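You operate a simulated robot arm through the tools that you are given. There is no shell and no other tool.

Carry out the task below with a simulated robot arm. There is one attempt and no reset: what you move stays moved.

## Task
Set the controls near the right half of the grey work bench. At the end: the swing arm is set to over the right nest; the batch dial is turned to 50; the short red lever is set to down; the blue gauge button is switched on; the clear small beaker from the right half of the grey work bench is in the yellow box; whatever was shut is shut again. Leave all else as you found it, and nothing knocked over. The swing arm goes anticlockwise seen from above, to its stop.

The check looks at the end state, three seconds after you hand in, the way a careful person would. Anything else that was tipped, shoved, dropped, spilled or broken makes it a failure.

## Robot
A 6-joint arm with a two-finger parallel gripper, fixed in place. Base frame: the origin is at the foot of the arm, x ahead of it, y to its left, z up; the work surface is at about z = 0. Units: m, degrees, N and s.
With the tool pointing down near the work surface it reaches from about 0.14 to 0.58 m from the base axis. Its first joint turns from -66.0 to 66.0 degrees. Payload 2.1 kg.
Tool frame: the origin (TCP) lies between the finger pads and is the grasp point; the fingertips stand 0.03 m ahead of it; z points along the fingers, y is the line along which they close. The gripper opens to 0.094 m. The fingers are 0.028 m wide and 0.01 m thick; the gripper's body (0.05 by 0.096 m) begins 0.055 m behind the TCP.
Orientation is told as [roll, pitch, yaw] about the base's x, y, z axes, in that order, counted from this pose: with the fingers straight down and closing along the base's y, the tool's x points along the base's -x, its y along +y and its z along -z.

## Interface
- The arm moves only by the tool arm_command. Its argument "motion" is text: rows parted by semicolons, each of 7 numbers parted by spaces: the finger opening in m, from 0 to 0.094, then the shift along the tool's x, y, z in m, then the turn, a rotation vector about the tool's x, y, z in degrees. In form: fingers dx dy dz wx wy wz; .... A call has 1 to 20 rows; each row shifts and turns the commanded pose from where the row before left it, along the tool's axes as they then stand. Each row takes 0.2 s and may step no farther than 0.05 m and 8.6 degrees from the row before; otherwise, or with a gripper value out of range, the whole call is refused. A pose out of reach is approached as far as the arm can. The call stops where the force on the tool passes 40 N (or 10 N more than at its start, if that is more) or the arm is blocked; 0.2 s more then pass. Each finger travels about 0.072 m/s and halts on what it meets, pressing with about 23 N; the grip force reading is that of the motor and also rises with nothing between the fingers. The clock runs only during rows and for 0.2 s after the last one: add rows that do not move to give the fingers time. The reply holds the time, the measured pose of the TCP, the force on the tool along the base axes, the opening and the grip force, in the units named above and with some noise, with the torque about the TCP (base axes, N m) and any sound that the robot's microphone picked up.
- Cameras (640 x 400 px; columns grow to the right, rows downward): "scene" is fixed at [0.0618, -0.3923, 0.5019]; the picture's right is [0.67, -0.75, 0.00], its down [-0.40, -0.36, -0.84] and it looks along [0.63, 0.56, -0.54] (base axes); focal length 214 px, centre (320, 200). "wrist" rides on the gripper at [0.076, 0.014, -0.102] in the tool frame; the picture's right is [-0.18, 0.98, 0.00], its down [-0.75, -0.14, -0.64] and it looks along [-0.63, -0.12, 0.77] (tool axes); focal length 243 px, centre (320, 200). There is no depth. A picture from a camera that has moved, and an enlarged one, comes with that camera's place and axes in the base frame and with its lens. The place of the scene camera against the robot may be out by one fixed shift of up to 0.025 m in any direction.
- get_image(camera): a new picture of that camera. It takes no simulated time.
- zoom(camera, box): a new picture of the part [left, top, right, bottom] of that camera's present view, enlarged. It takes no simulated time.
- sign_off(): hands the job in; it is judged then, once.

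Nothing tells you positions but the pictures and the camera data. Unless the task says otherwise, let go and move clear before handing in.

The tools are called after "Request:" by a JSON object that holds its "name" and its "arguments". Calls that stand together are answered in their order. arm_command: Moves the arm, as the interface text tells. Its arguments: {"type":"object","properties":{"motion":{"type":"string"}},"required":["motion"]} The other tools are called the same way: get_image (camera) takes a picture; zoom (camera, box) takes an enlarged picture of a part of a camera's view; sign_off () hands the job in.

At the start:

```text
clock: 0.0
tcp_pos: [0.2485, 0.0893, 0.406]
tcp_rot: [0.1, -0.1, 0.0]
force: [-0.5, -0.2, -0.3]
moment: [0.0, 0.01, -0.01]
finger_gap: 0.0942
finger_force: 0.0
```

scene: 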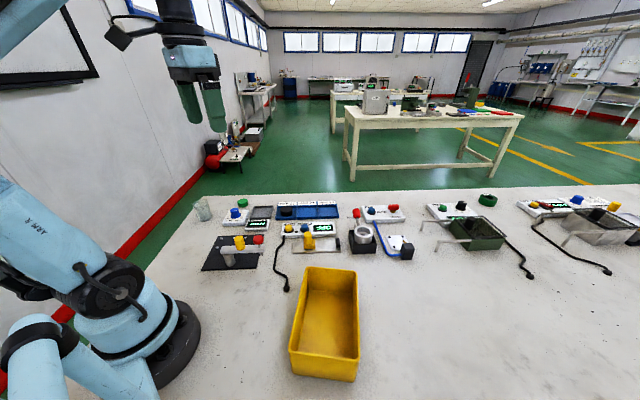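
wrist: 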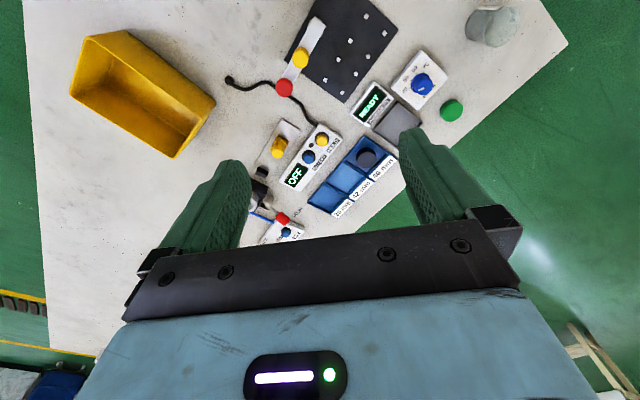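

I see a grey work bench with several devices in a row, a yellow box in front, and the arm above the left side. I'll look closer at each part before moving.

Request:
{"name": "zoom", "arguments": {"camera": "scene", "box": [180, 180, 340, 280]}}

Request:
{"name": "zoom", "arguments": {"camera": "scene", "box": [320, 180, 480, 280]}}

Request:
{"name": "zoom", "arguments": {"camera": "scene", "box": [480, 180, 640, 280]}}

Request:
{"name": "zoom", "arguments": {"camera": "wrist", "box": [220, 0, 540, 250]}}

```text
4.00 times, centred on (260, 230) of scene
camera zoom: at [0.0618, -0.3923, 0.5019], right [0.67, -0.75, 0.0], down [-0.4, -0.36, -0.84], along [0.63, 0.56, -0.54], focal length 858 px, centre (560, 80)
```

zoom: 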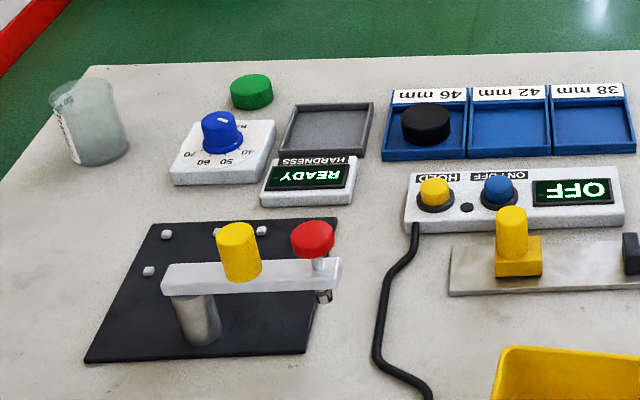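

```text
4.00 times, centred on (400, 230) of scene
camera zoom: at [0.0618, -0.3923, 0.5019], right [0.67, -0.75, 0.0], down [-0.4, -0.36, -0.84], along [0.63, 0.56, -0.54], focal length 858 px, centre (0, 80)
```

zoom: 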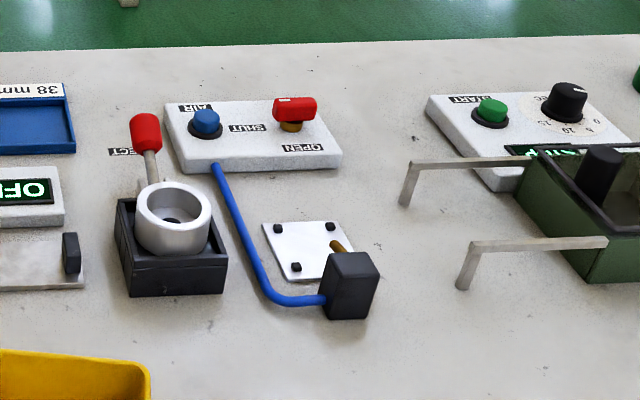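

```text
4.00 times, centred on (560, 230) of scene
camera zoom: at [0.0618, -0.3923, 0.5019], right [0.67, -0.75, 0.0], down [-0.4, -0.36, -0.84], along [0.63, 0.56, -0.54], focal length 858 px, centre (-640, 80)
```

zoom: 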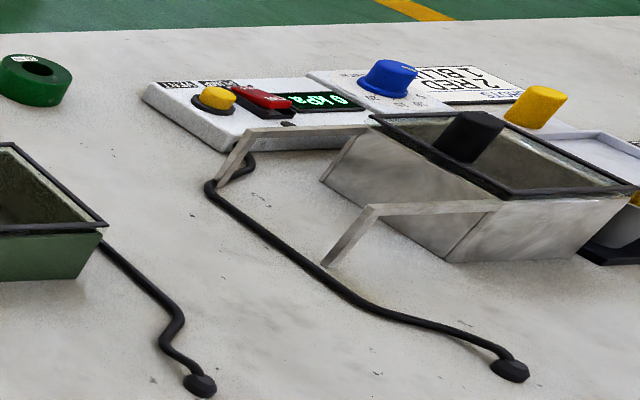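

```text
1.60 times, centred on (380, 125) of wrist
camera zoom: at [0.1737, 0.1029, 0.5088], right [0.18, 0.98, 0.0], down [0.75, -0.14, 0.64], along [0.63, -0.12, -0.77], focal length 388 px, centre (224, 320)
```

zoom: 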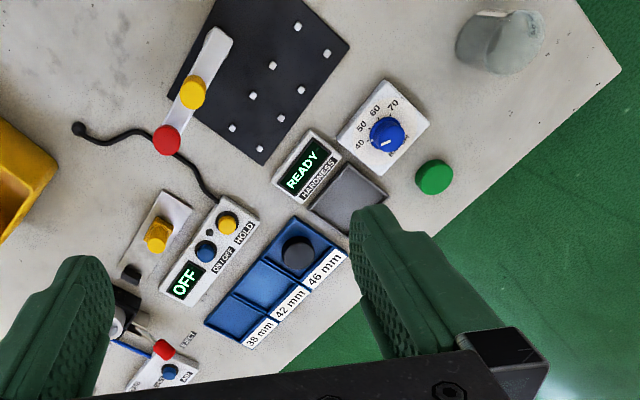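

The bench lies at an angle to the arm; its labels read from the far side. I'll move the arm high across the bench to look at the stations with the wrist camera.

Request:
{"name": "arm_command", "arguments": {"motion": "0.094 0 -0.048 0 0 0 0; 0.094 0 -0.048 0 0 0 0; 0.094 0 -0.048 0 0 0 0; 0.094 0 -0.048 0 0 0 0; 0.094 0 -0.048 0 0 0 0; 0.094 0 0 0 0 0 0"}}

Request:
{"name": "get_image", "arguments": {"camera": "wrist"}}

Request:
{"name": "zoom", "arguments": {"camera": "wrist", "box": [160, 0, 480, 200]}}

Request:
{"name": "get_image", "arguments": {"camera": "scene"}}

```text
clock: 1.4
tcp_pos: [0.2494, -0.1531, 0.4058]
tcp_rot: [0.0, -0.1, 0.0]
force: [0.6, 0.3, 0.3]
moment: [-0.03, 0.04, 0.03]
finger_gap: 0.0939
finger_force: 0.2
```

```text
taken
camera wrist: at [0.1739, -0.1383, 0.5082], right [0.18, 0.98, 0.0], down [0.75, -0.14, 0.64], along [0.63, -0.12, -0.77], focal length 243 px, centre (320, 200)
```

wrist: 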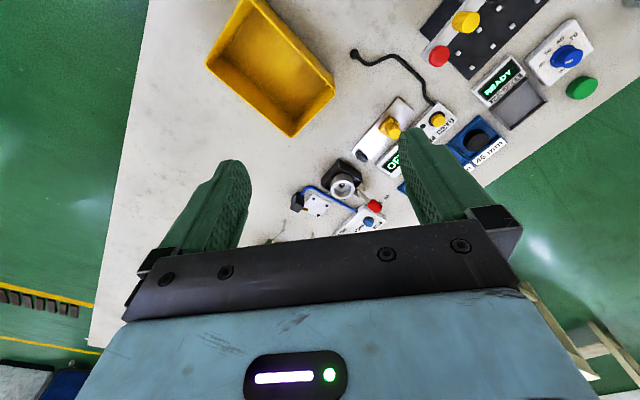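

```text
2.00 times, centred on (320, 100) of wrist
camera zoom: at [0.1739, -0.1383, 0.5082], right [0.18, 0.98, 0.0], down [0.75, -0.14, 0.64], along [0.63, -0.12, -0.77], focal length 485 px, centre (320, 400)
```

zoom: 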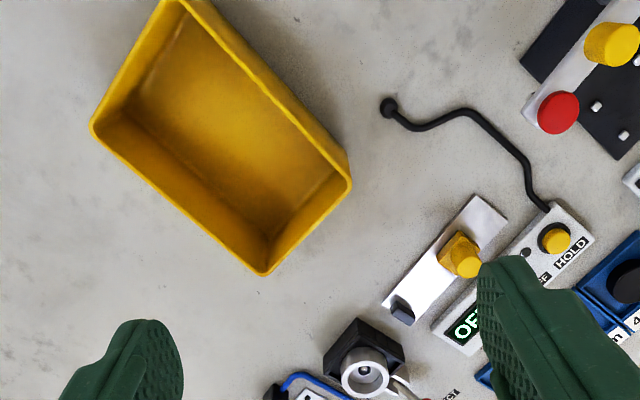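

```text
taken
```

scene: 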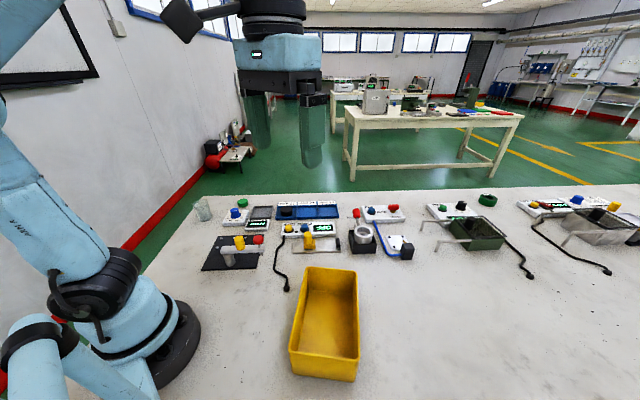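

Nothing is touched. I'll move forward for a closer look at the middle station with the red lever and collet.

Request:
{"name": "arm_command", "arguments": {"motion": "0.094 -0.048 0 0.02 0 0 0; 0.094 -0.048 0 0.02 0 0 0; 0.094 -0.044 0 0.02 0 0 0; 0.094 0 0 0 0 0 0"}}

Request:
{"name": "get_image", "arguments": {"camera": "wrist"}}

Request:
{"name": "zoom", "arguments": {"camera": "wrist", "box": [240, 50, 480, 200]}}

```text
refused: row 1 steps farther than a row can; nothing moved
```

```text
taken
camera wrist: at [0.1739, -0.1383, 0.5082], right [0.18, 0.98, 0.0], down [0.75, -0.14, 0.64], along [0.63, -0.12, -0.77], focal length 243 px, centre (320, 200)
```

wrist: 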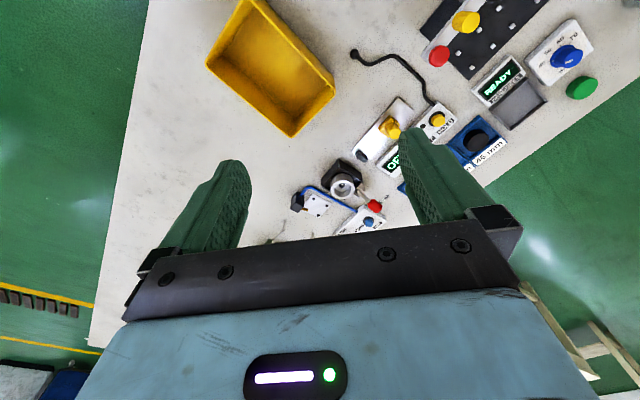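

```text
2.67 times, centred on (360, 125) of wrist
camera zoom: at [0.1739, -0.1383, 0.5082], right [0.18, 0.98, 0.0], down [0.75, -0.14, 0.64], along [0.63, -0.12, -0.77], focal length 647 px, centre (213, 400)
```

zoom: 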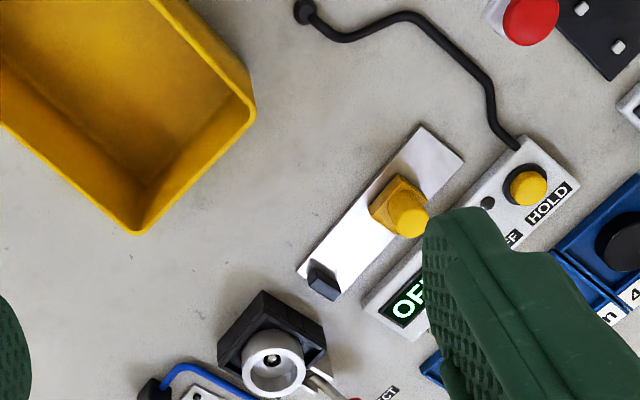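

The step was just over the limit; I'll use smaller steps.

Request:
{"name": "arm_command", "arguments": {"motion": "0.094 -0.044 0 0.015 0 0 0; 0.094 -0.044 0 0.015 0 0 0; 0.094 -0.044 0 0.015 0 0 0; 0.094 -0.02 0 0.015 0 0 0; 0.094 0 0 0 0 0 0"}}

Request:
{"name": "get_image", "arguments": {"camera": "wrist"}}

Request:
{"name": "zoom", "arguments": {"camera": "wrist", "box": [200, 0, 440, 150]}}

```text
clock: 2.6
tcp_pos: [0.4008, -0.1494, 0.3455]
tcp_rot: [0.1, -0.1, 0.0]
force: [0.5, 1.1, -1.2]
moment: [0.0, -0.01, -0.01]
finger_gap: 0.0938
finger_force: 0.1
```

```text
taken
camera wrist: at [0.3262, -0.1359, 0.4483], right [0.18, 0.98, 0.0], down [0.75, -0.14, 0.64], along [0.63, -0.12, -0.77], focal length 243 px, centre (320, 200)
```

wrist: 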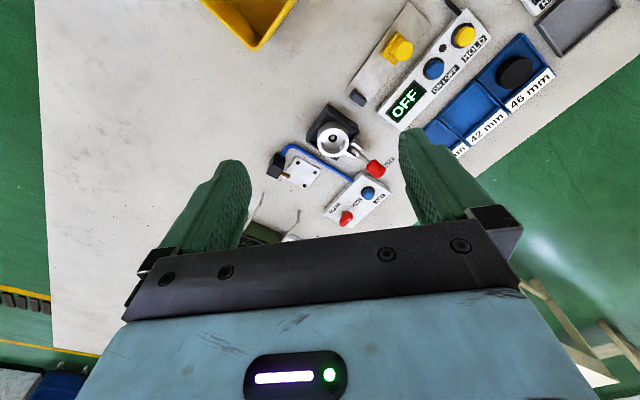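

```text
2.67 times, centred on (320, 75) of wrist
camera zoom: at [0.3262, -0.1359, 0.4483], right [0.18, 0.98, 0.0], down [0.75, -0.14, 0.64], along [0.63, -0.12, -0.77], focal length 647 px, centre (320, 533)
```

zoom: 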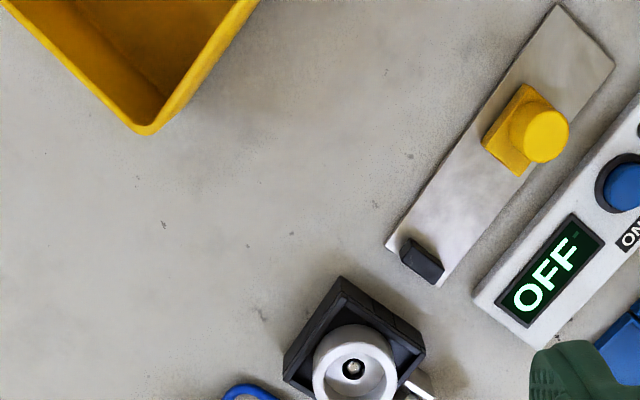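

Request:
{"name": "zoom", "arguments": {"camera": "wrist", "box": [260, 90, 420, 240]}}

Request:
{"name": "zoom", "arguments": {"camera": "wrist", "box": [340, 0, 560, 160]}}

Request:
{"name": "zoom", "arguments": {"camera": "scene", "box": [340, 195, 420, 265]}}

```text
2.67 times, centred on (340, 165) of wrist
camera zoom: at [0.3262, -0.1359, 0.4483], right [0.18, 0.98, 0.0], down [0.75, -0.14, 0.64], along [0.63, -0.12, -0.77], focal length 647 px, centre (267, 293)
```

zoom: 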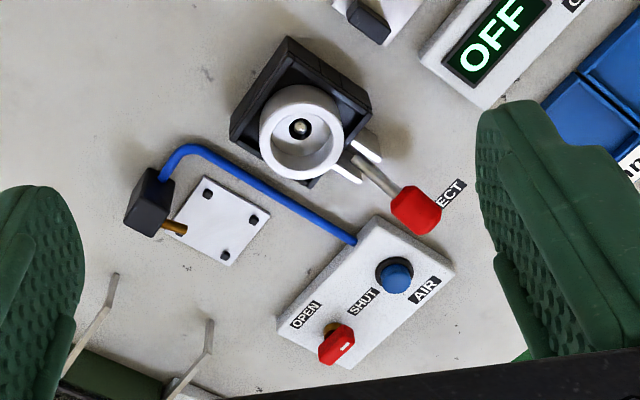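

```text
2.50 times, centred on (450, 80) of wrist
camera zoom: at [0.3262, -0.1359, 0.4483], right [0.18, 0.98, 0.0], down [0.75, -0.14, 0.64], along [0.63, -0.12, -0.77], focal length 606 px, centre (-5, 500)
```

zoom: 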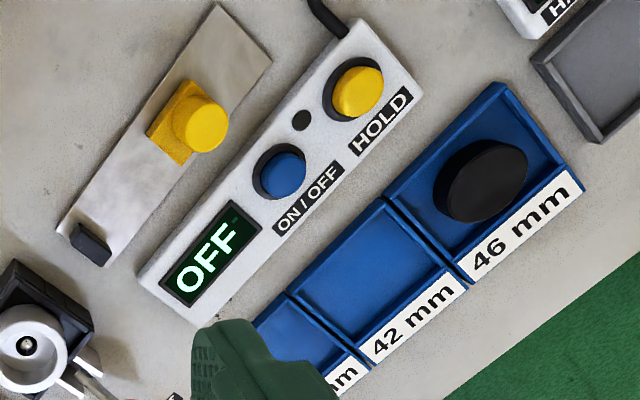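

```text
5.71 times, centred on (380, 230) of scene
camera zoom: at [0.0618, -0.3923, 0.5019], right [0.67, -0.75, 0.0], down [-0.4, -0.36, -0.84], along [0.63, 0.56, -0.54], focal length 1226 px, centre (-23, 29)
```

zoom: 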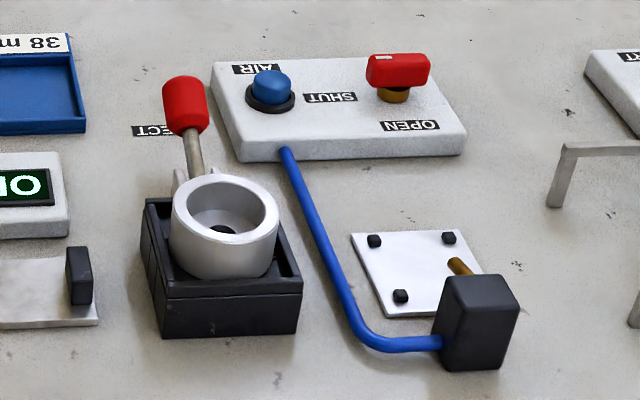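

The middle station has a red EJECT lever (standing up), an air tap, and a gauge with a blue ON/OFF button reading OFF. Next I look at the left station with the swing arm, dial and beaker.

Request:
{"name": "arm_command", "arguments": {"motion": "0.094 0.019 0.043 -0.007 0 0 0; 0.094 0.019 0.043 -0.007 0 0 0; 0.094 0.019 0.043 -0.007 0 0 0; 0.094 0.019 0.043 -0.007 0 0 0; 0.094 0.019 0.043 -0.007 0 0 0; 0.094 0.019 0.043 -0.007 0 0 0; 0.094 0.019 0.043 -0.007 0 0 0; 0.094 0 0 0 0 7.5 0; 0.094 0 0 0 0 7.5 0; 0.094 0 0 0 0 7.5 0; 0.094 0 0 0 0 0 0"}}

Request:
{"name": "get_image", "arguments": {"camera": "wrist"}}

Request:
{"name": "zoom", "arguments": {"camera": "wrist", "box": [200, 0, 520, 200]}}

```text
clock: 5.0
tcp_pos: [0.2668, 0.1491, 0.3942]
tcp_rot: [0.2, 22.5, 0.1]
force: [0.4, 0.3, -1.1]
moment: [-0.01, -0.03, 0.02]
finger_gap: 0.0942
finger_force: 0.0
```

```text
taken
camera wrist: at [0.2381, 0.1635, 0.5184], right [0.17, 0.98, -0.07], down [0.94, -0.14, 0.31], along [0.29, -0.12, -0.95], focal length 243 px, centre (320, 200)
```

wrist: 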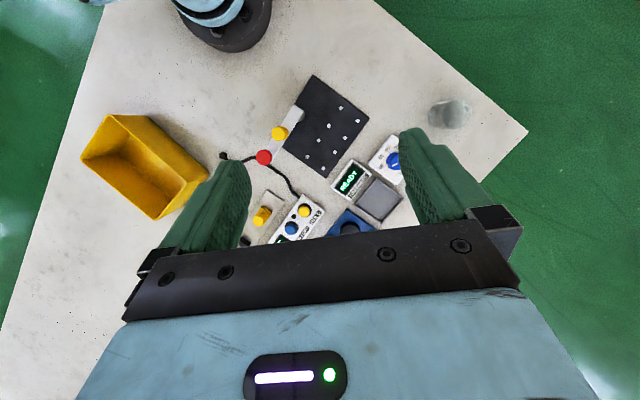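

```text
2.00 times, centred on (360, 100) of wrist
camera zoom: at [0.2381, 0.1635, 0.5184], right [0.17, 0.98, -0.07], down [0.94, -0.14, 0.31], along [0.29, -0.12, -0.95], focal length 485 px, centre (240, 400)
```

zoom: 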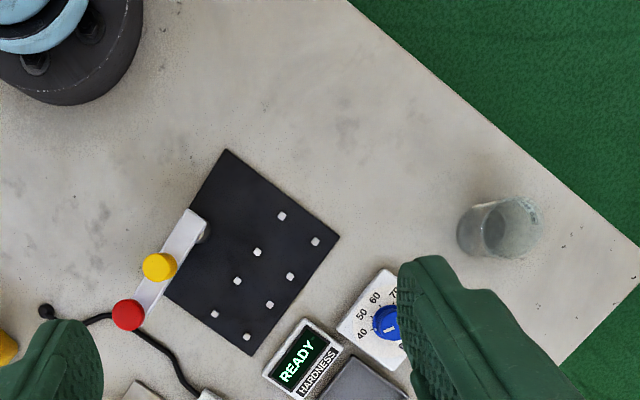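

The swing arm is on the black plate, its post at the plate's near corner, currently pointing off the plate. Reading from the label side, the right nest is the pin group nearer the beaker. I'll zoom further.

Request:
{"name": "zoom", "arguments": {"camera": "wrist", "box": [240, 60, 400, 200]}}

Request:
{"name": "zoom", "arguments": {"camera": "scene", "box": [190, 190, 290, 280]}}

Request:
{"name": "zoom", "arguments": {"camera": "wrist", "box": [390, 60, 550, 160]}}

```text
2.86 times, centred on (320, 130) of wrist
camera zoom: at [0.2381, 0.1635, 0.5184], right [0.17, 0.98, -0.07], down [0.94, -0.14, 0.31], along [0.29, -0.12, -0.95], focal length 693 px, centre (320, 400)
```

zoom: 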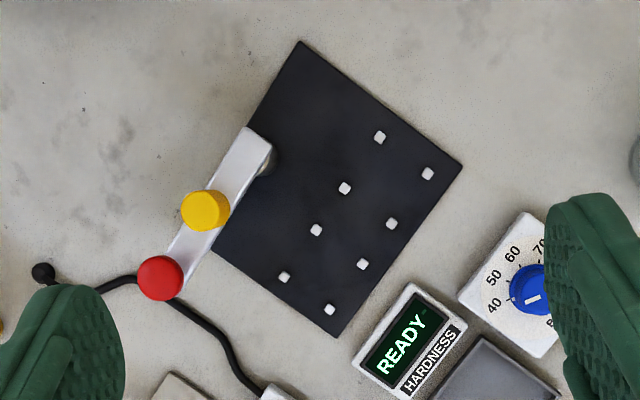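

```text
4.44 times, centred on (240, 235) of scene
camera zoom: at [0.0618, -0.3923, 0.5019], right [0.67, -0.75, 0.0], down [-0.4, -0.36, -0.84], along [0.63, 0.56, -0.54], focal length 953 px, centre (676, 44)
```

zoom: 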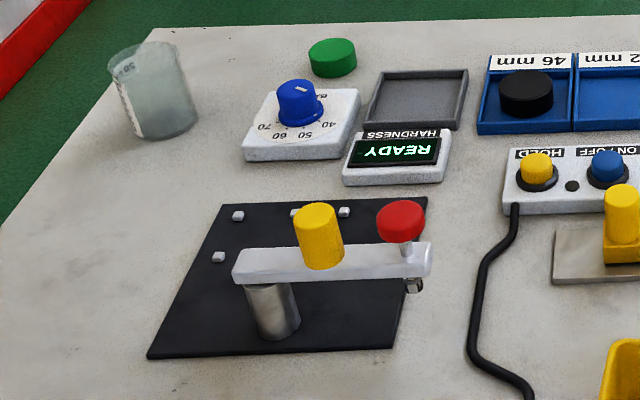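

```text
4.00 times, centred on (470, 110) of wrist
camera zoom: at [0.2381, 0.1635, 0.5184], right [0.17, 0.98, -0.07], down [0.94, -0.14, 0.31], along [0.29, -0.12, -0.95], focal length 970 px, centre (-280, 560)
```

zoom: 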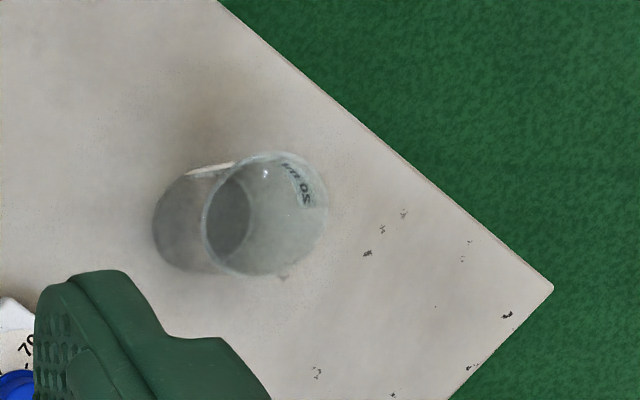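

The geometry is consistent between both cameras. Now I shift left to look straight at the blue dial and the beaker between the fingers.

Request:
{"name": "arm_command", "arguments": {"motion": "0.094 0 0.04 0 0 0 0; 0.094 0 0.04 0 0 0 0; 0.094 0 0.02 0.03 0 0 0; 0.094 0 0 0.04 0 0 0; 0.094 0 0 0 0 0 0"}}

Request:
{"name": "get_image", "arguments": {"camera": "wrist"}}

Request:
{"name": "zoom", "arguments": {"camera": "wrist", "box": [270, 90, 430, 220]}}

Request:
{"name": "zoom", "arguments": {"camera": "wrist", "box": [330, 20, 490, 140]}}

```text
clock: 6.2
tcp_pos: [0.2419, 0.2494, 0.3306]
tcp_rot: [0.0, 22.5, 0.0]
force: [0.3, -0.1, 0.9]
moment: [-0.04, 0.01, 0.04]
finger_gap: 0.0941
finger_force: 0.0
```

```text
taken
camera wrist: at [0.2116, 0.2633, 0.4552], right [0.17, 0.98, -0.07], down [0.94, -0.14, 0.31], along [0.29, -0.12, -0.95], focal length 243 px, centre (320, 200)
```

wrist: 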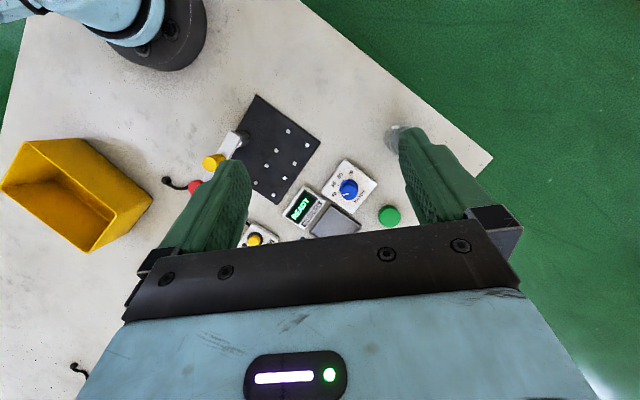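

```text
3.08 times, centred on (350, 155) of wrist
camera zoom: at [0.2116, 0.2633, 0.4552], right [0.17, 0.98, -0.07], down [0.94, -0.14, 0.31], along [0.29, -0.12, -0.95], focal length 746 px, centre (228, 338)
```

zoom: 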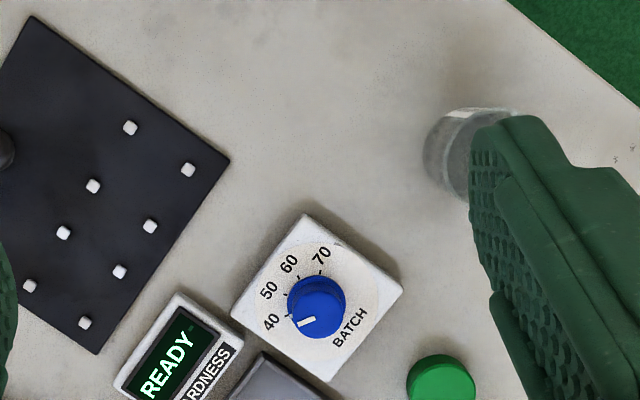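

```text
3.33 times, centred on (410, 80) of wrist
camera zoom: at [0.2116, 0.2633, 0.4552], right [0.17, 0.98, -0.07], down [0.94, -0.14, 0.31], along [0.29, -0.12, -0.95], focal length 809 px, centre (20, 600)
```

zoom: 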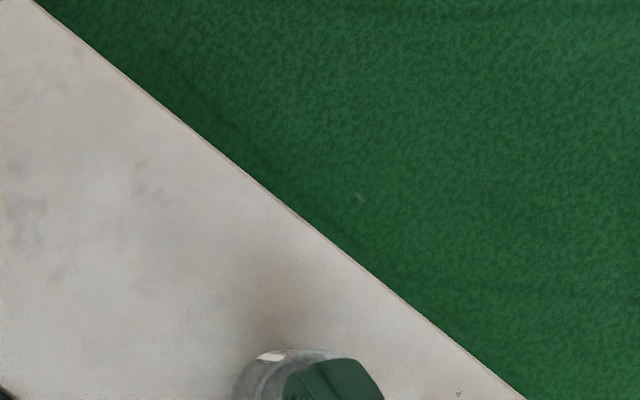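

This is the BATCH dial (40/50/60/70), pointer apparently near 40. I'll zoom tightly to read the pointer and tick positions.

Request:
{"name": "zoom", "arguments": {"camera": "wrist", "box": [325, 150, 385, 190]}}

Request:
{"name": "zoom", "arguments": {"camera": "scene", "box": [220, 195, 270, 230]}}

Request:
{"name": "zoom", "arguments": {"camera": "scene", "box": [180, 185, 240, 230]}}

```text
10.00 times, centred on (355, 170) of wrist
camera zoom: at [0.2116, 0.2633, 0.4552], right [0.17, 0.98, -0.07], down [0.94, -0.14, 0.31], along [0.29, -0.12, -0.95], focal length 2426 px, centre (-30, 500)
```

zoom: 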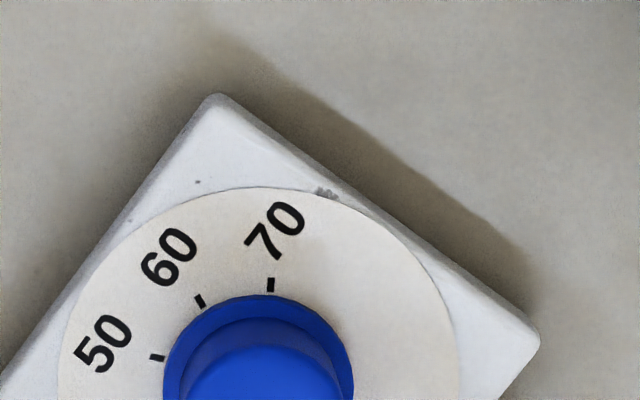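

```text
11.43 times, centred on (245, 212) of scene
camera zoom: at [0.0618, -0.3923, 0.5019], right [0.67, -0.75, 0.0], down [-0.4, -0.36, -0.84], along [0.63, 0.56, -0.54], focal length 2451 px, centre (1177, 57)
```

zoom: 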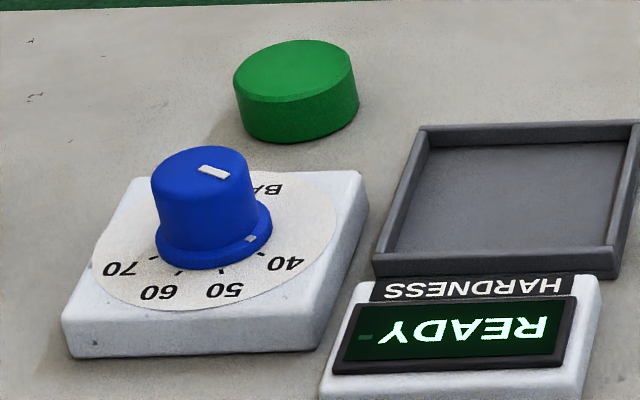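

```text
8.89 times, centred on (210, 208) of scene
camera zoom: at [0.0618, -0.3923, 0.5019], right [0.67, -0.75, 0.0], down [-0.4, -0.36, -0.84], along [0.63, 0.56, -0.54], focal length 1906 px, centre (1298, 133)
```

zoom: 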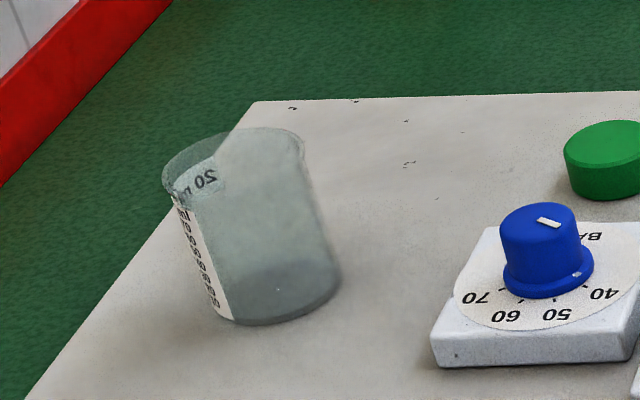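

Request:
{"name": "zoom", "arguments": {"camera": "wrist", "box": [318, 165, 378, 210]}}

Request:
{"name": "zoom", "arguments": {"camera": "scene", "box": [228, 203, 252, 221]}}

```text
8.89 times, centred on (348, 188) of wrist
camera zoom: at [0.2116, 0.2633, 0.4552], right [0.17, 0.98, -0.07], down [0.94, -0.14, 0.31], along [0.29, -0.12, -0.95], focal length 2157 px, centre (71, 311)
```

zoom: 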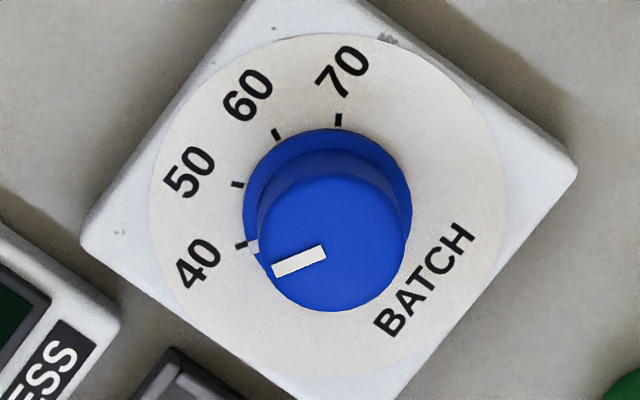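

```text
16.00 times, centred on (240, 212) of scene
camera zoom: at [0.0618, -0.3923, 0.5019], right [0.67, -0.75, 0.0], down [-0.4, -0.36, -0.84], along [0.63, 0.56, -0.54], focal length 3432 px, centre (1600, 8)
```

zoom: 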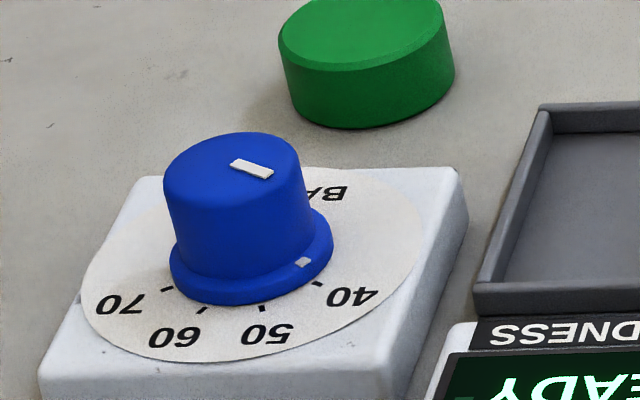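

The BATCH pointer is at 40; 50 is about 40° clockwise seen from above. The knob is near (0.330, 0.266), top about z = 0.048. I'll straighten the tool and go above it.

Request:
{"name": "arm_command", "arguments": {"motion": "0.07 0 0 0 0 -7.5 0; 0.07 0 0 0 0 -7.5 0; 0.07 0 0 0 0 -7.5 0; 0.06 -0.0176 0.0034 0.036 0 0 0; 0.06 -0.0176 0.0034 0.036 0 0 0; 0.06 -0.0176 0.0034 0.036 0 0 0; 0.06 -0.0176 0.0034 0.036 0 0 0; 0.06 -0.0176 0.0034 0.036 0 0 0; 0.06 0 0 0 0 0 0"}}

Request:
{"name": "get_image", "arguments": {"camera": "wrist"}}

Request:
{"name": "zoom", "arguments": {"camera": "scene", "box": [180, 140, 300, 240]}}

```text
clock: 8.2
tcp_pos: [0.3289, 0.2678, 0.1515]
tcp_rot: [0.2, -0.1, 0.0]
force: [-0.6, 0.3, -0.2]
moment: [-0.01, 0.0, -0.02]
finger_gap: 0.06
finger_force: 0.0
```

```text
taken
camera wrist: at [0.2542, 0.2819, 0.2533], right [0.18, 0.98, 0.0], down [0.75, -0.14, 0.64], along [0.63, -0.12, -0.77], focal length 243 px, centre (320, 200)
```

wrist: 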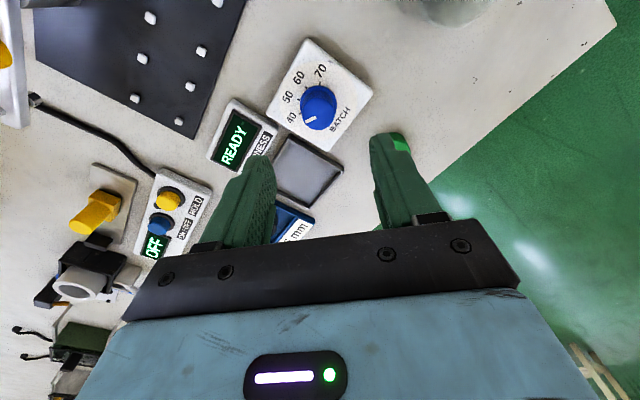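

```text
4.00 times, centred on (240, 190) of scene
camera zoom: at [0.0618, -0.3923, 0.5019], right [0.67, -0.75, 0.0], down [-0.4, -0.36, -0.84], along [0.63, 0.56, -0.54], focal length 858 px, centre (640, 240)
```

zoom: 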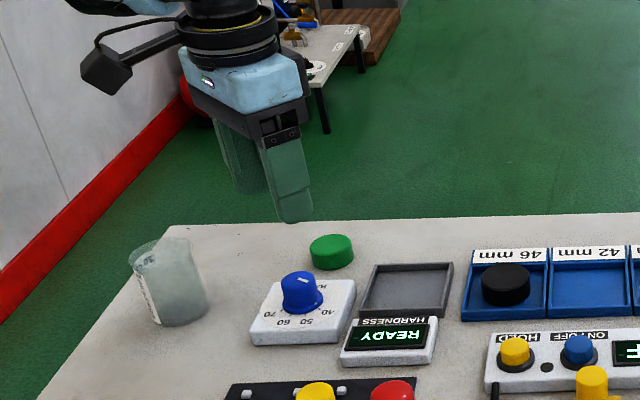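

Request:
{"name": "zoom", "arguments": {"camera": "wrist", "box": [270, 60, 370, 140]}}

```text
5.00 times, centred on (320, 100) of wrist
camera zoom: at [0.2542, 0.2819, 0.2533], right [0.18, 0.98, 0.0], down [0.75, -0.14, 0.64], along [0.63, -0.12, -0.77], focal length 1213 px, centre (320, 700)
```

zoom: 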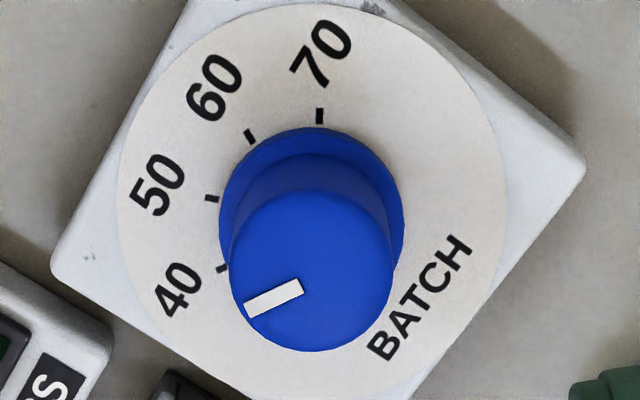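

The knob centre refines to about (0.330, 0.2665). I'll descend so the fingertips sit just above its skirt, still open.

Request:
{"name": "arm_command", "arguments": {"motion": "0.055 -0.0011 -0.0013 0.03 0 0 0; 0.055 0 0 0.03 0 0 0; 0.055 0 0 0.02 0 0 0; 0.055 0 0 0.0095 0 0 0; 0.055 0 0 0 0 0 0"}}

Request:
{"name": "get_image", "arguments": {"camera": "wrist"}}

Request:
{"name": "zoom", "arguments": {"camera": "scene", "box": [200, 180, 280, 240]}}

```text
clock: 9.4
tcp_pos: [0.33, 0.2655, 0.0626]
tcp_rot: [0.1, -0.2, 0.0]
force: [0.2, 0.0, 0.8]
moment: [-0.03, -0.04, -0.01]
finger_gap: 0.0548
finger_force: 0.0
```

```text
taken
camera wrist: at [0.2554, 0.2799, 0.1647], right [0.18, 0.98, 0.0], down [0.75, -0.14, 0.64], along [0.63, -0.12, -0.77], focal length 243 px, centre (320, 200)
```

wrist: 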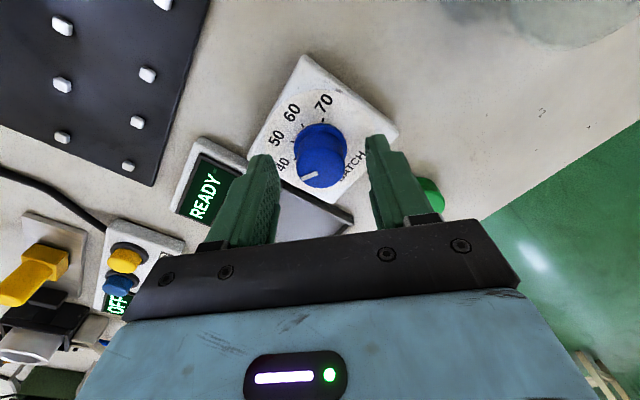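

```text
6.67 times, centred on (240, 210) of scene
camera zoom: at [0.0618, -0.3923, 0.5019], right [0.67, -0.75, 0.0], down [-0.4, -0.36, -0.84], along [0.63, 0.56, -0.54], focal length 1430 px, centre (853, 133)
```

zoom: 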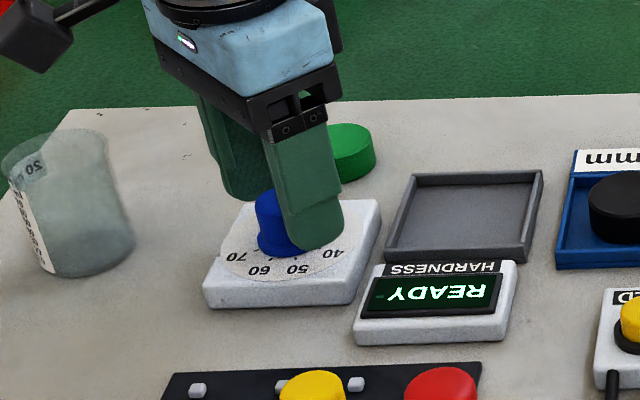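

The fingers straddle the knob symmetrically. I'll close gently onto it, then check before turning.

Request:
{"name": "arm_command", "arguments": {"motion": "0.04 0 0 0 0 0 0; 0.03 0 0 0 0 0 0; 0.022 0 0 0 0 0 0; 0.022 0 0 0 0 0 0"}}

```text
clock: 10.4
tcp_pos: [0.3308, 0.2663, 0.0632]
tcp_rot: [0.1, -0.1, 0.0]
force: [1.7, 5.2, -3.9]
moment: [-0.26, -0.04, 0.01]
finger_gap: 0.0282
finger_force: 45.5
```

Gripped at 28 mm. Now I turn 40° clockwise seen from above.

Request:
{"name": "arm_command", "arguments": {"motion": "0.022 0 0 0 0 0 8; 0.022 0 0 0 0 0 8; 0.022 0 0 0 0 0 8; 0.022 0 0 0 0 0 8; 0.022 0 0 0 0 0 8; 0.022 0 0 0 0 0 0"}}

Request:
{"name": "zoom", "arguments": {"camera": "wrist", "box": [260, 60, 420, 200]}}

Request:
{"name": "zoom", "arguments": {"camera": "scene", "box": [220, 195, 270, 230]}}

```text
clock: 11.3
tcp_pos: [0.3307, 0.2655, 0.0622]
tcp_rot: [0.0, 0.1, -25.6]
force: [-0.2, 0.9, 8.3]
moment: [-0.17, 0.05, -0.01]
finger_gap: 0.0285
finger_force: 45.0
stopped in row 4: the force on the tool passed its limit at 43 N (the readings are from after the stop); the commanded pose is now the measured one
```

```text
2.86 times, centred on (340, 130) of wrist
camera zoom: at [0.2693, 0.312, 0.165], right [0.59, 0.81, 0.0], down [0.62, -0.45, 0.64], along [0.52, -0.38, -0.77], focal length 693 px, centre (263, 400)
```

zoom: 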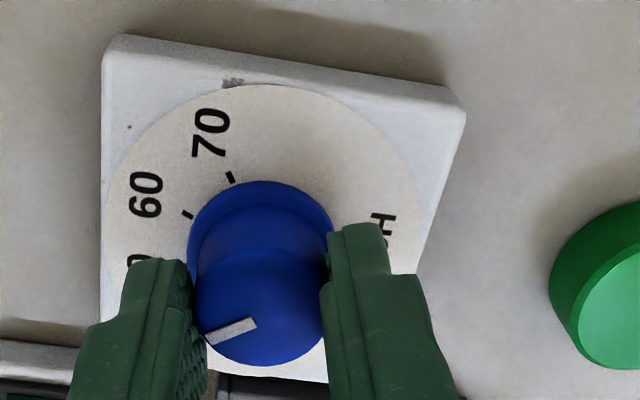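

```text
11.43 times, centred on (245, 212) of scene
camera zoom: at [0.0617, -0.3923, 0.5019], right [0.67, -0.75, 0.0], down [-0.4, -0.36, -0.84], along [0.63, 0.56, -0.54], focal length 2451 px, centre (1177, 57)
```

zoom: 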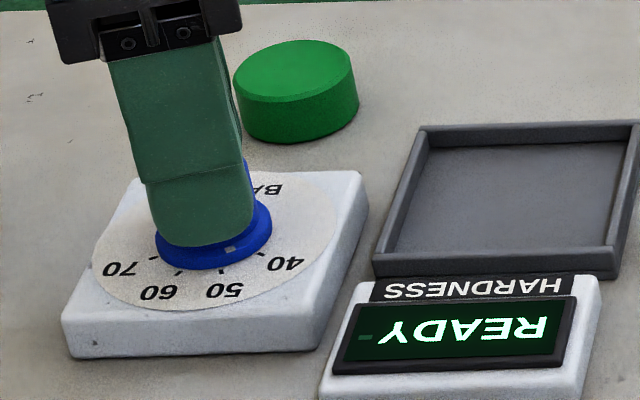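

The dial moved about 25° before a force peak stopped it. I'll continue in smaller turns.

Request:
{"name": "arm_command", "arguments": {"motion": "0.022 0 0 0 0 0 0; 0.022 0 0 0 0 0 3; 0.022 0 0 0 0 0 3; 0.022 0 0 0 0 0 3; 0.022 0 0 0 0 0 3; 0.022 0 0 0 0 0 0"}}

Request:
{"name": "zoom", "arguments": {"camera": "scene", "box": [220, 195, 270, 230]}}

Request:
{"name": "zoom", "arguments": {"camera": "wrist", "box": [260, 60, 420, 200]}}

```text
clock: 12.7
tcp_pos: [0.3315, 0.2664, 0.0634]
tcp_rot: [0.0, 0.0, -37.6]
force: [-0.5, -1.2, 16.4]
moment: [-0.27, 0.15, -0.02]
finger_gap: 0.0285
finger_force: 44.4
```

```text
11.43 times, centred on (245, 212) of scene
camera zoom: at [0.0617, -0.3923, 0.5019], right [0.67, -0.75, 0.0], down [-0.4, -0.36, -0.84], along [0.63, 0.56, -0.54], focal length 2451 px, centre (1177, 57)
```

zoom: 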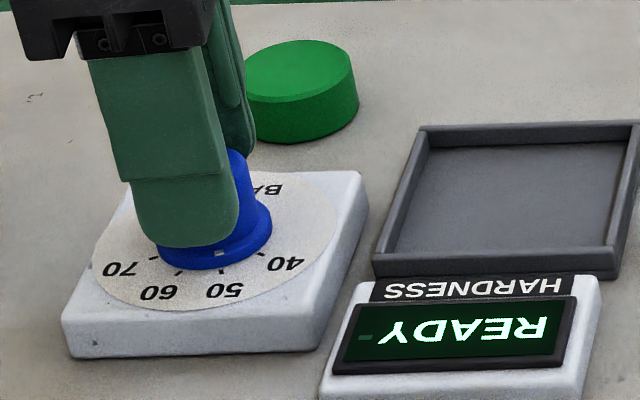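

```text
2.86 times, centred on (340, 130) of wrist
camera zoom: at [0.2803, 0.3241, 0.165], right [0.75, 0.67, 0.0], down [0.51, -0.57, 0.64], along [0.43, -0.48, -0.77], focal length 693 px, centre (263, 400)
```

zoom: 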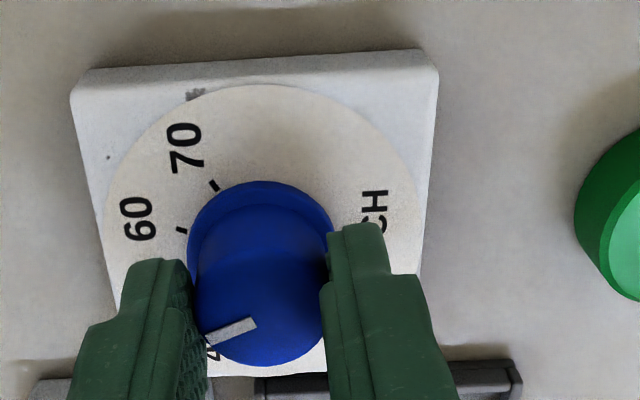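

Request:
{"name": "arm_command", "arguments": {"motion": "0.022 0 0 0 0 0 2.4; 0.022 0 0 0 0 0 0; 0.045 0 0 0 0 0 0; 0.055 0 0 0 0 0 0; 0.055 0 0 0 0 0 0; 0.055 0 0 -0.03 0 0 0; 0.055 0 0 -0.04 0 0 0; 0.055 0 0 -0.04 0 0 0; 0.055 0 0 0 0 0 0"}}

Request:
{"name": "get_image", "arguments": {"camera": "wrist"}}

Request:
{"name": "zoom", "arguments": {"camera": "scene", "box": [228, 203, 252, 221]}}

```text
clock: 14.7
tcp_pos: [0.3293, 0.2675, 0.1707]
tcp_rot: [0.2, 0.1, -40.1]
force: [0.7, -0.6, 0.7]
moment: [0.01, 0.03, -0.03]
finger_gap: 0.0547
finger_force: 0.1
```

```text
taken
camera wrist: at [0.2823, 0.327, 0.2735], right [0.77, 0.63, 0.0], down [0.49, -0.59, 0.64], along [0.41, -0.5, -0.77], focal length 243 px, centre (320, 200)
```

wrist: 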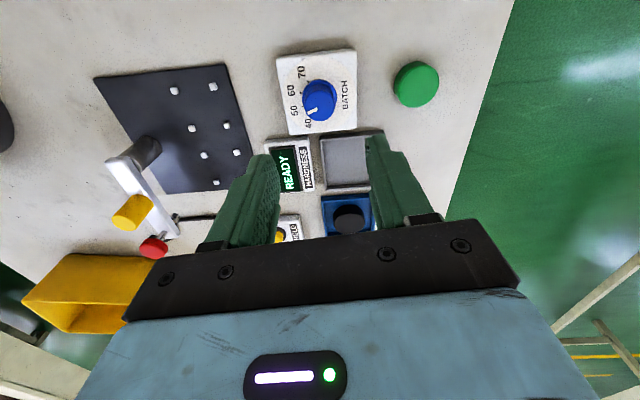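

```text
16.00 times, centred on (240, 212) of scene
camera zoom: at [0.0618, -0.3923, 0.5019], right [0.67, -0.75, 0.0], down [-0.4, -0.36, -0.84], along [0.63, 0.56, -0.54], focal length 3432 px, centre (1600, 8)
```

zoom: 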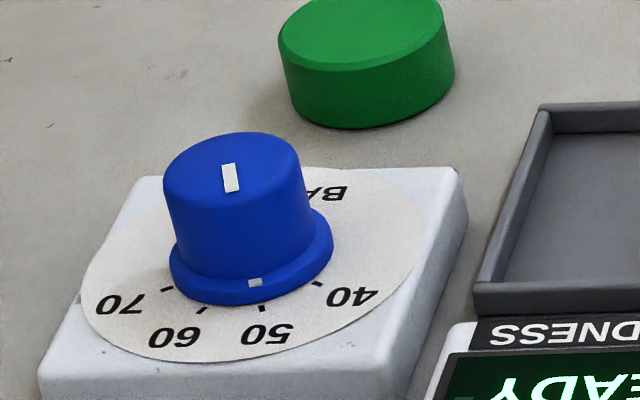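

Request:
{"name": "zoom", "arguments": {"camera": "wrist", "box": [280, 65, 360, 135]}}

Request:
{"name": "zoom", "arguments": {"camera": "wrist", "box": [60, 40, 260, 260]}}

```text
5.71 times, centred on (320, 100) of wrist
camera zoom: at [0.2823, 0.327, 0.2735], right [0.77, 0.63, 0.0], down [0.49, -0.59, 0.64], along [0.41, -0.5, -0.77], focal length 1386 px, centre (320, 771)
```

zoom: 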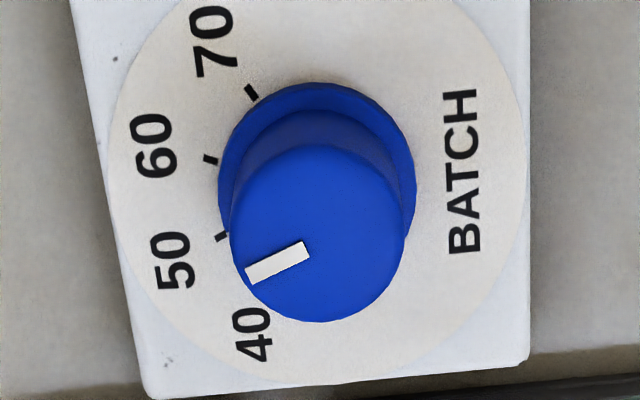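

```text
1.82 times, centred on (160, 150) of wrist
camera zoom: at [0.2823, 0.327, 0.2735], right [0.77, 0.63, 0.0], down [0.49, -0.59, 0.64], along [0.41, -0.5, -0.77], focal length 441 px, centre (611, 291)
```

zoom: 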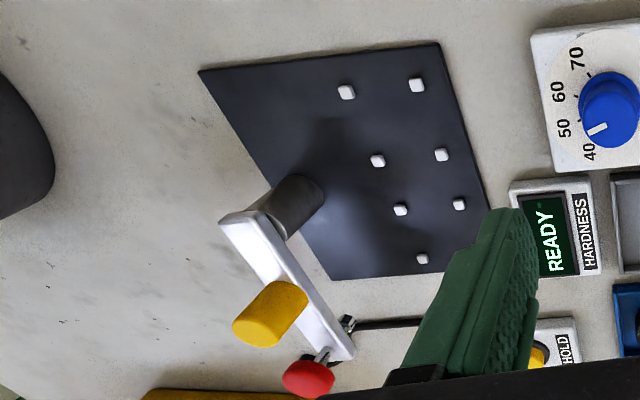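

The dial pointer now matches the 50 tick. Next is the swing arm: I'll look closely at its yellow handle knob and red tip knob to fix their positions.

Request:
{"name": "zoom", "arguments": {"camera": "wrist", "box": [100, 130, 200, 265]}}

Request:
{"name": "zoom", "arguments": {"camera": "scene", "box": [205, 225, 285, 275]}}

```text
2.96 times, centred on (150, 198) of wrist
camera zoom: at [0.2823, 0.327, 0.2735], right [0.77, 0.63, 0.0], down [0.49, -0.59, 0.64], along [0.41, -0.5, -0.77], focal length 719 px, centre (824, 207)
```

zoom: 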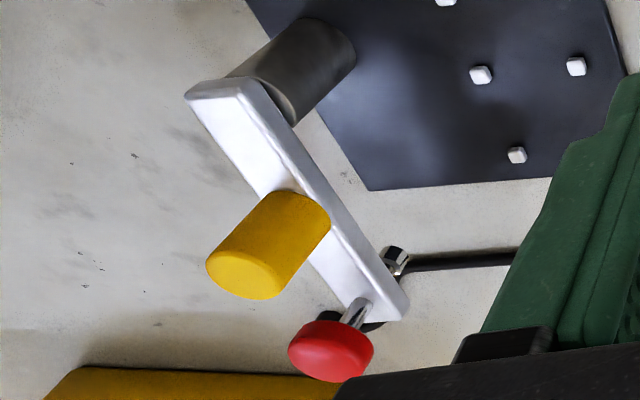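

```text
8.00 times, centred on (245, 250) of scene
camera zoom: at [0.0618, -0.3923, 0.5019], right [0.67, -0.75, 0.0], down [-0.4, -0.36, -0.84], along [0.63, 0.56, -0.54], focal length 1716 px, centre (920, -200)
```

zoom: 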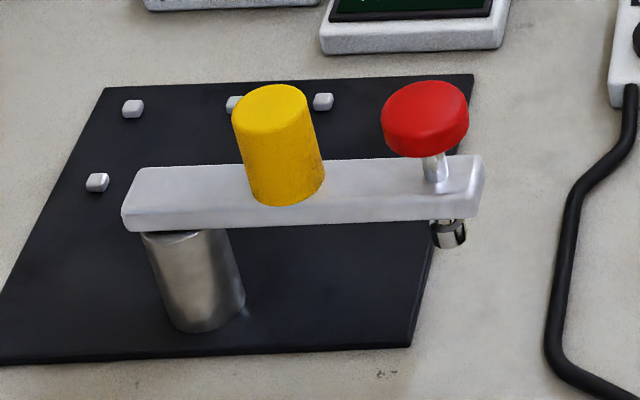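

The yellow handle knob is at about (0.241, 0.0645), z 0.065–0.097, 26 mm wide; the pivot is near (0.213, 0.090). I'll cage this knob loosely between the fingers and carry it round the arc. First I move above it.

Request:
{"name": "arm_command", "arguments": {"motion": "0.055 0 0 -0.03 0 0 0; 0.055 -0.01264 -0.04244 0 0 0 0; 0.055 -0.01264 -0.04244 0 0 0 0; 0.055 -0.01264 -0.04244 0 0 0 0; 0.055 -0.01264 -0.04244 0 0 0 0; 0.055 -0.01264 -0.04244 0 0 0 0; 0.055 0 0 0 0 0 5.5; 0.055 0 0 0 0 0 0"}}

Request:
{"name": "get_image", "arguments": {"camera": "wrist"}}

Request:
{"name": "zoom", "arguments": {"camera": "scene", "box": [180, 160, 300, 280]}}

```text
clock: 16.5
tcp_pos: [0.2428, 0.0631, 0.2013]
tcp_rot: [0.2, 0.0, -45.7]
force: [0.1, 0.0, -0.4]
moment: [-0.01, 0.01, 0.01]
finger_gap: 0.0549
finger_force: 0.1
```

```text
taken
camera wrist: at [0.2012, 0.1268, 0.3041], right [0.83, 0.56, 0.0], down [0.43, -0.64, 0.64], along [0.36, -0.53, -0.77], focal length 243 px, centre (320, 200)
```

wrist: 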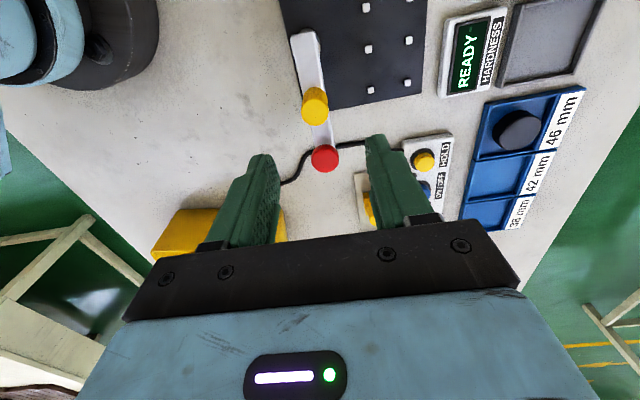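

```text
3.33 times, centred on (240, 220) of scene
camera zoom: at [0.0618, -0.3923, 0.5019], right [0.67, -0.75, 0.0], down [-0.4, -0.36, -0.84], along [0.63, 0.56, -0.54], focal length 715 px, centre (587, 133)
```

zoom: 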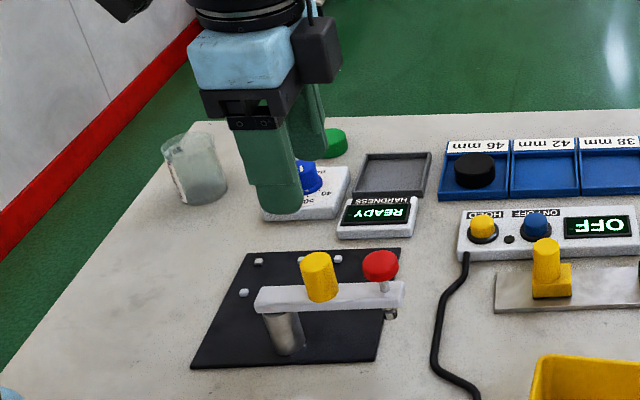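

Request:
{"name": "zoom", "arguments": {"camera": "wrist", "box": [260, 10, 380, 180]}}

```text
2.35 times, centred on (320, 95) of wrist
camera zoom: at [0.2012, 0.1268, 0.3041], right [0.83, 0.56, 0.0], down [0.43, -0.64, 0.64], along [0.36, -0.53, -0.77], focal length 571 px, centre (320, 447)
```

zoom: 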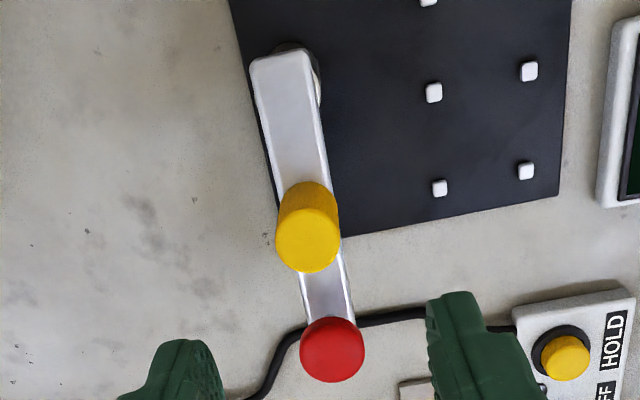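

Refined knob centre (0.239, 0.062), pivot about (0.2127, 0.090), handle radius 38 mm. I'll lower the open fingers around the knob.

Request:
{"name": "arm_command", "arguments": {"motion": "0.055 0.0019 -0.0035 0.03 0 0 0; 0.055 0 0 0.03 0 0 0; 0.055 0 0 0.02 0 0 0; 0.055 0 0 0.017 0 0 0; 0.045 0 0 0 0 0 0; 0.042 0 0 0 0 0 0"}}

Request:
{"name": "get_image", "arguments": {"camera": "wrist"}}

Request:
{"name": "zoom", "arguments": {"camera": "scene", "box": [180, 180, 300, 280]}}

```text
clock: 17.9
tcp_pos: [0.2371, 0.0628, 0.1041]
tcp_rot: [0.1, 0.0, -45.4]
force: [0.2, -0.6, -0.1]
moment: [0.02, -0.02, -0.01]
finger_gap: 0.042
finger_force: 0.0
```

```text
taken
camera wrist: at [0.1962, 0.1262, 0.208], right [0.83, 0.56, 0.0], down [0.43, -0.64, 0.64], along [0.36, -0.53, -0.77], focal length 243 px, centre (320, 200)
```

wrist: 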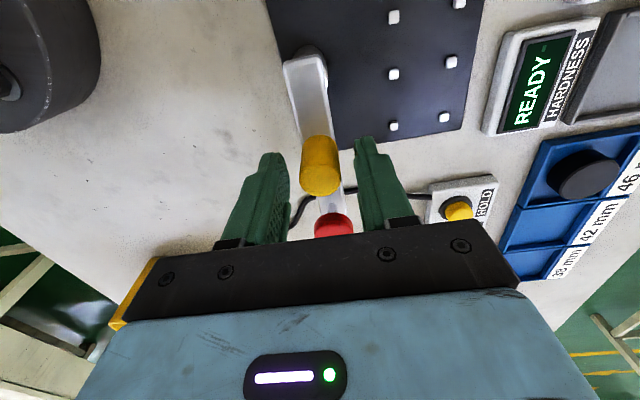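

```text
4.00 times, centred on (240, 230) of scene
camera zoom: at [0.0618, -0.3923, 0.5019], right [0.67, -0.75, 0.0], down [-0.4, -0.36, -0.84], along [0.63, 0.56, -0.54], focal length 858 px, centre (640, 80)
```

zoom: 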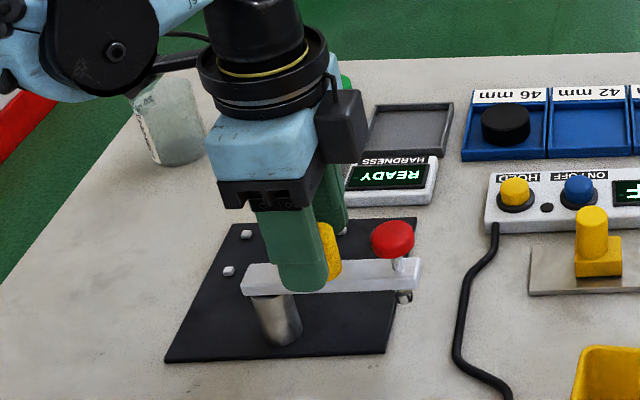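

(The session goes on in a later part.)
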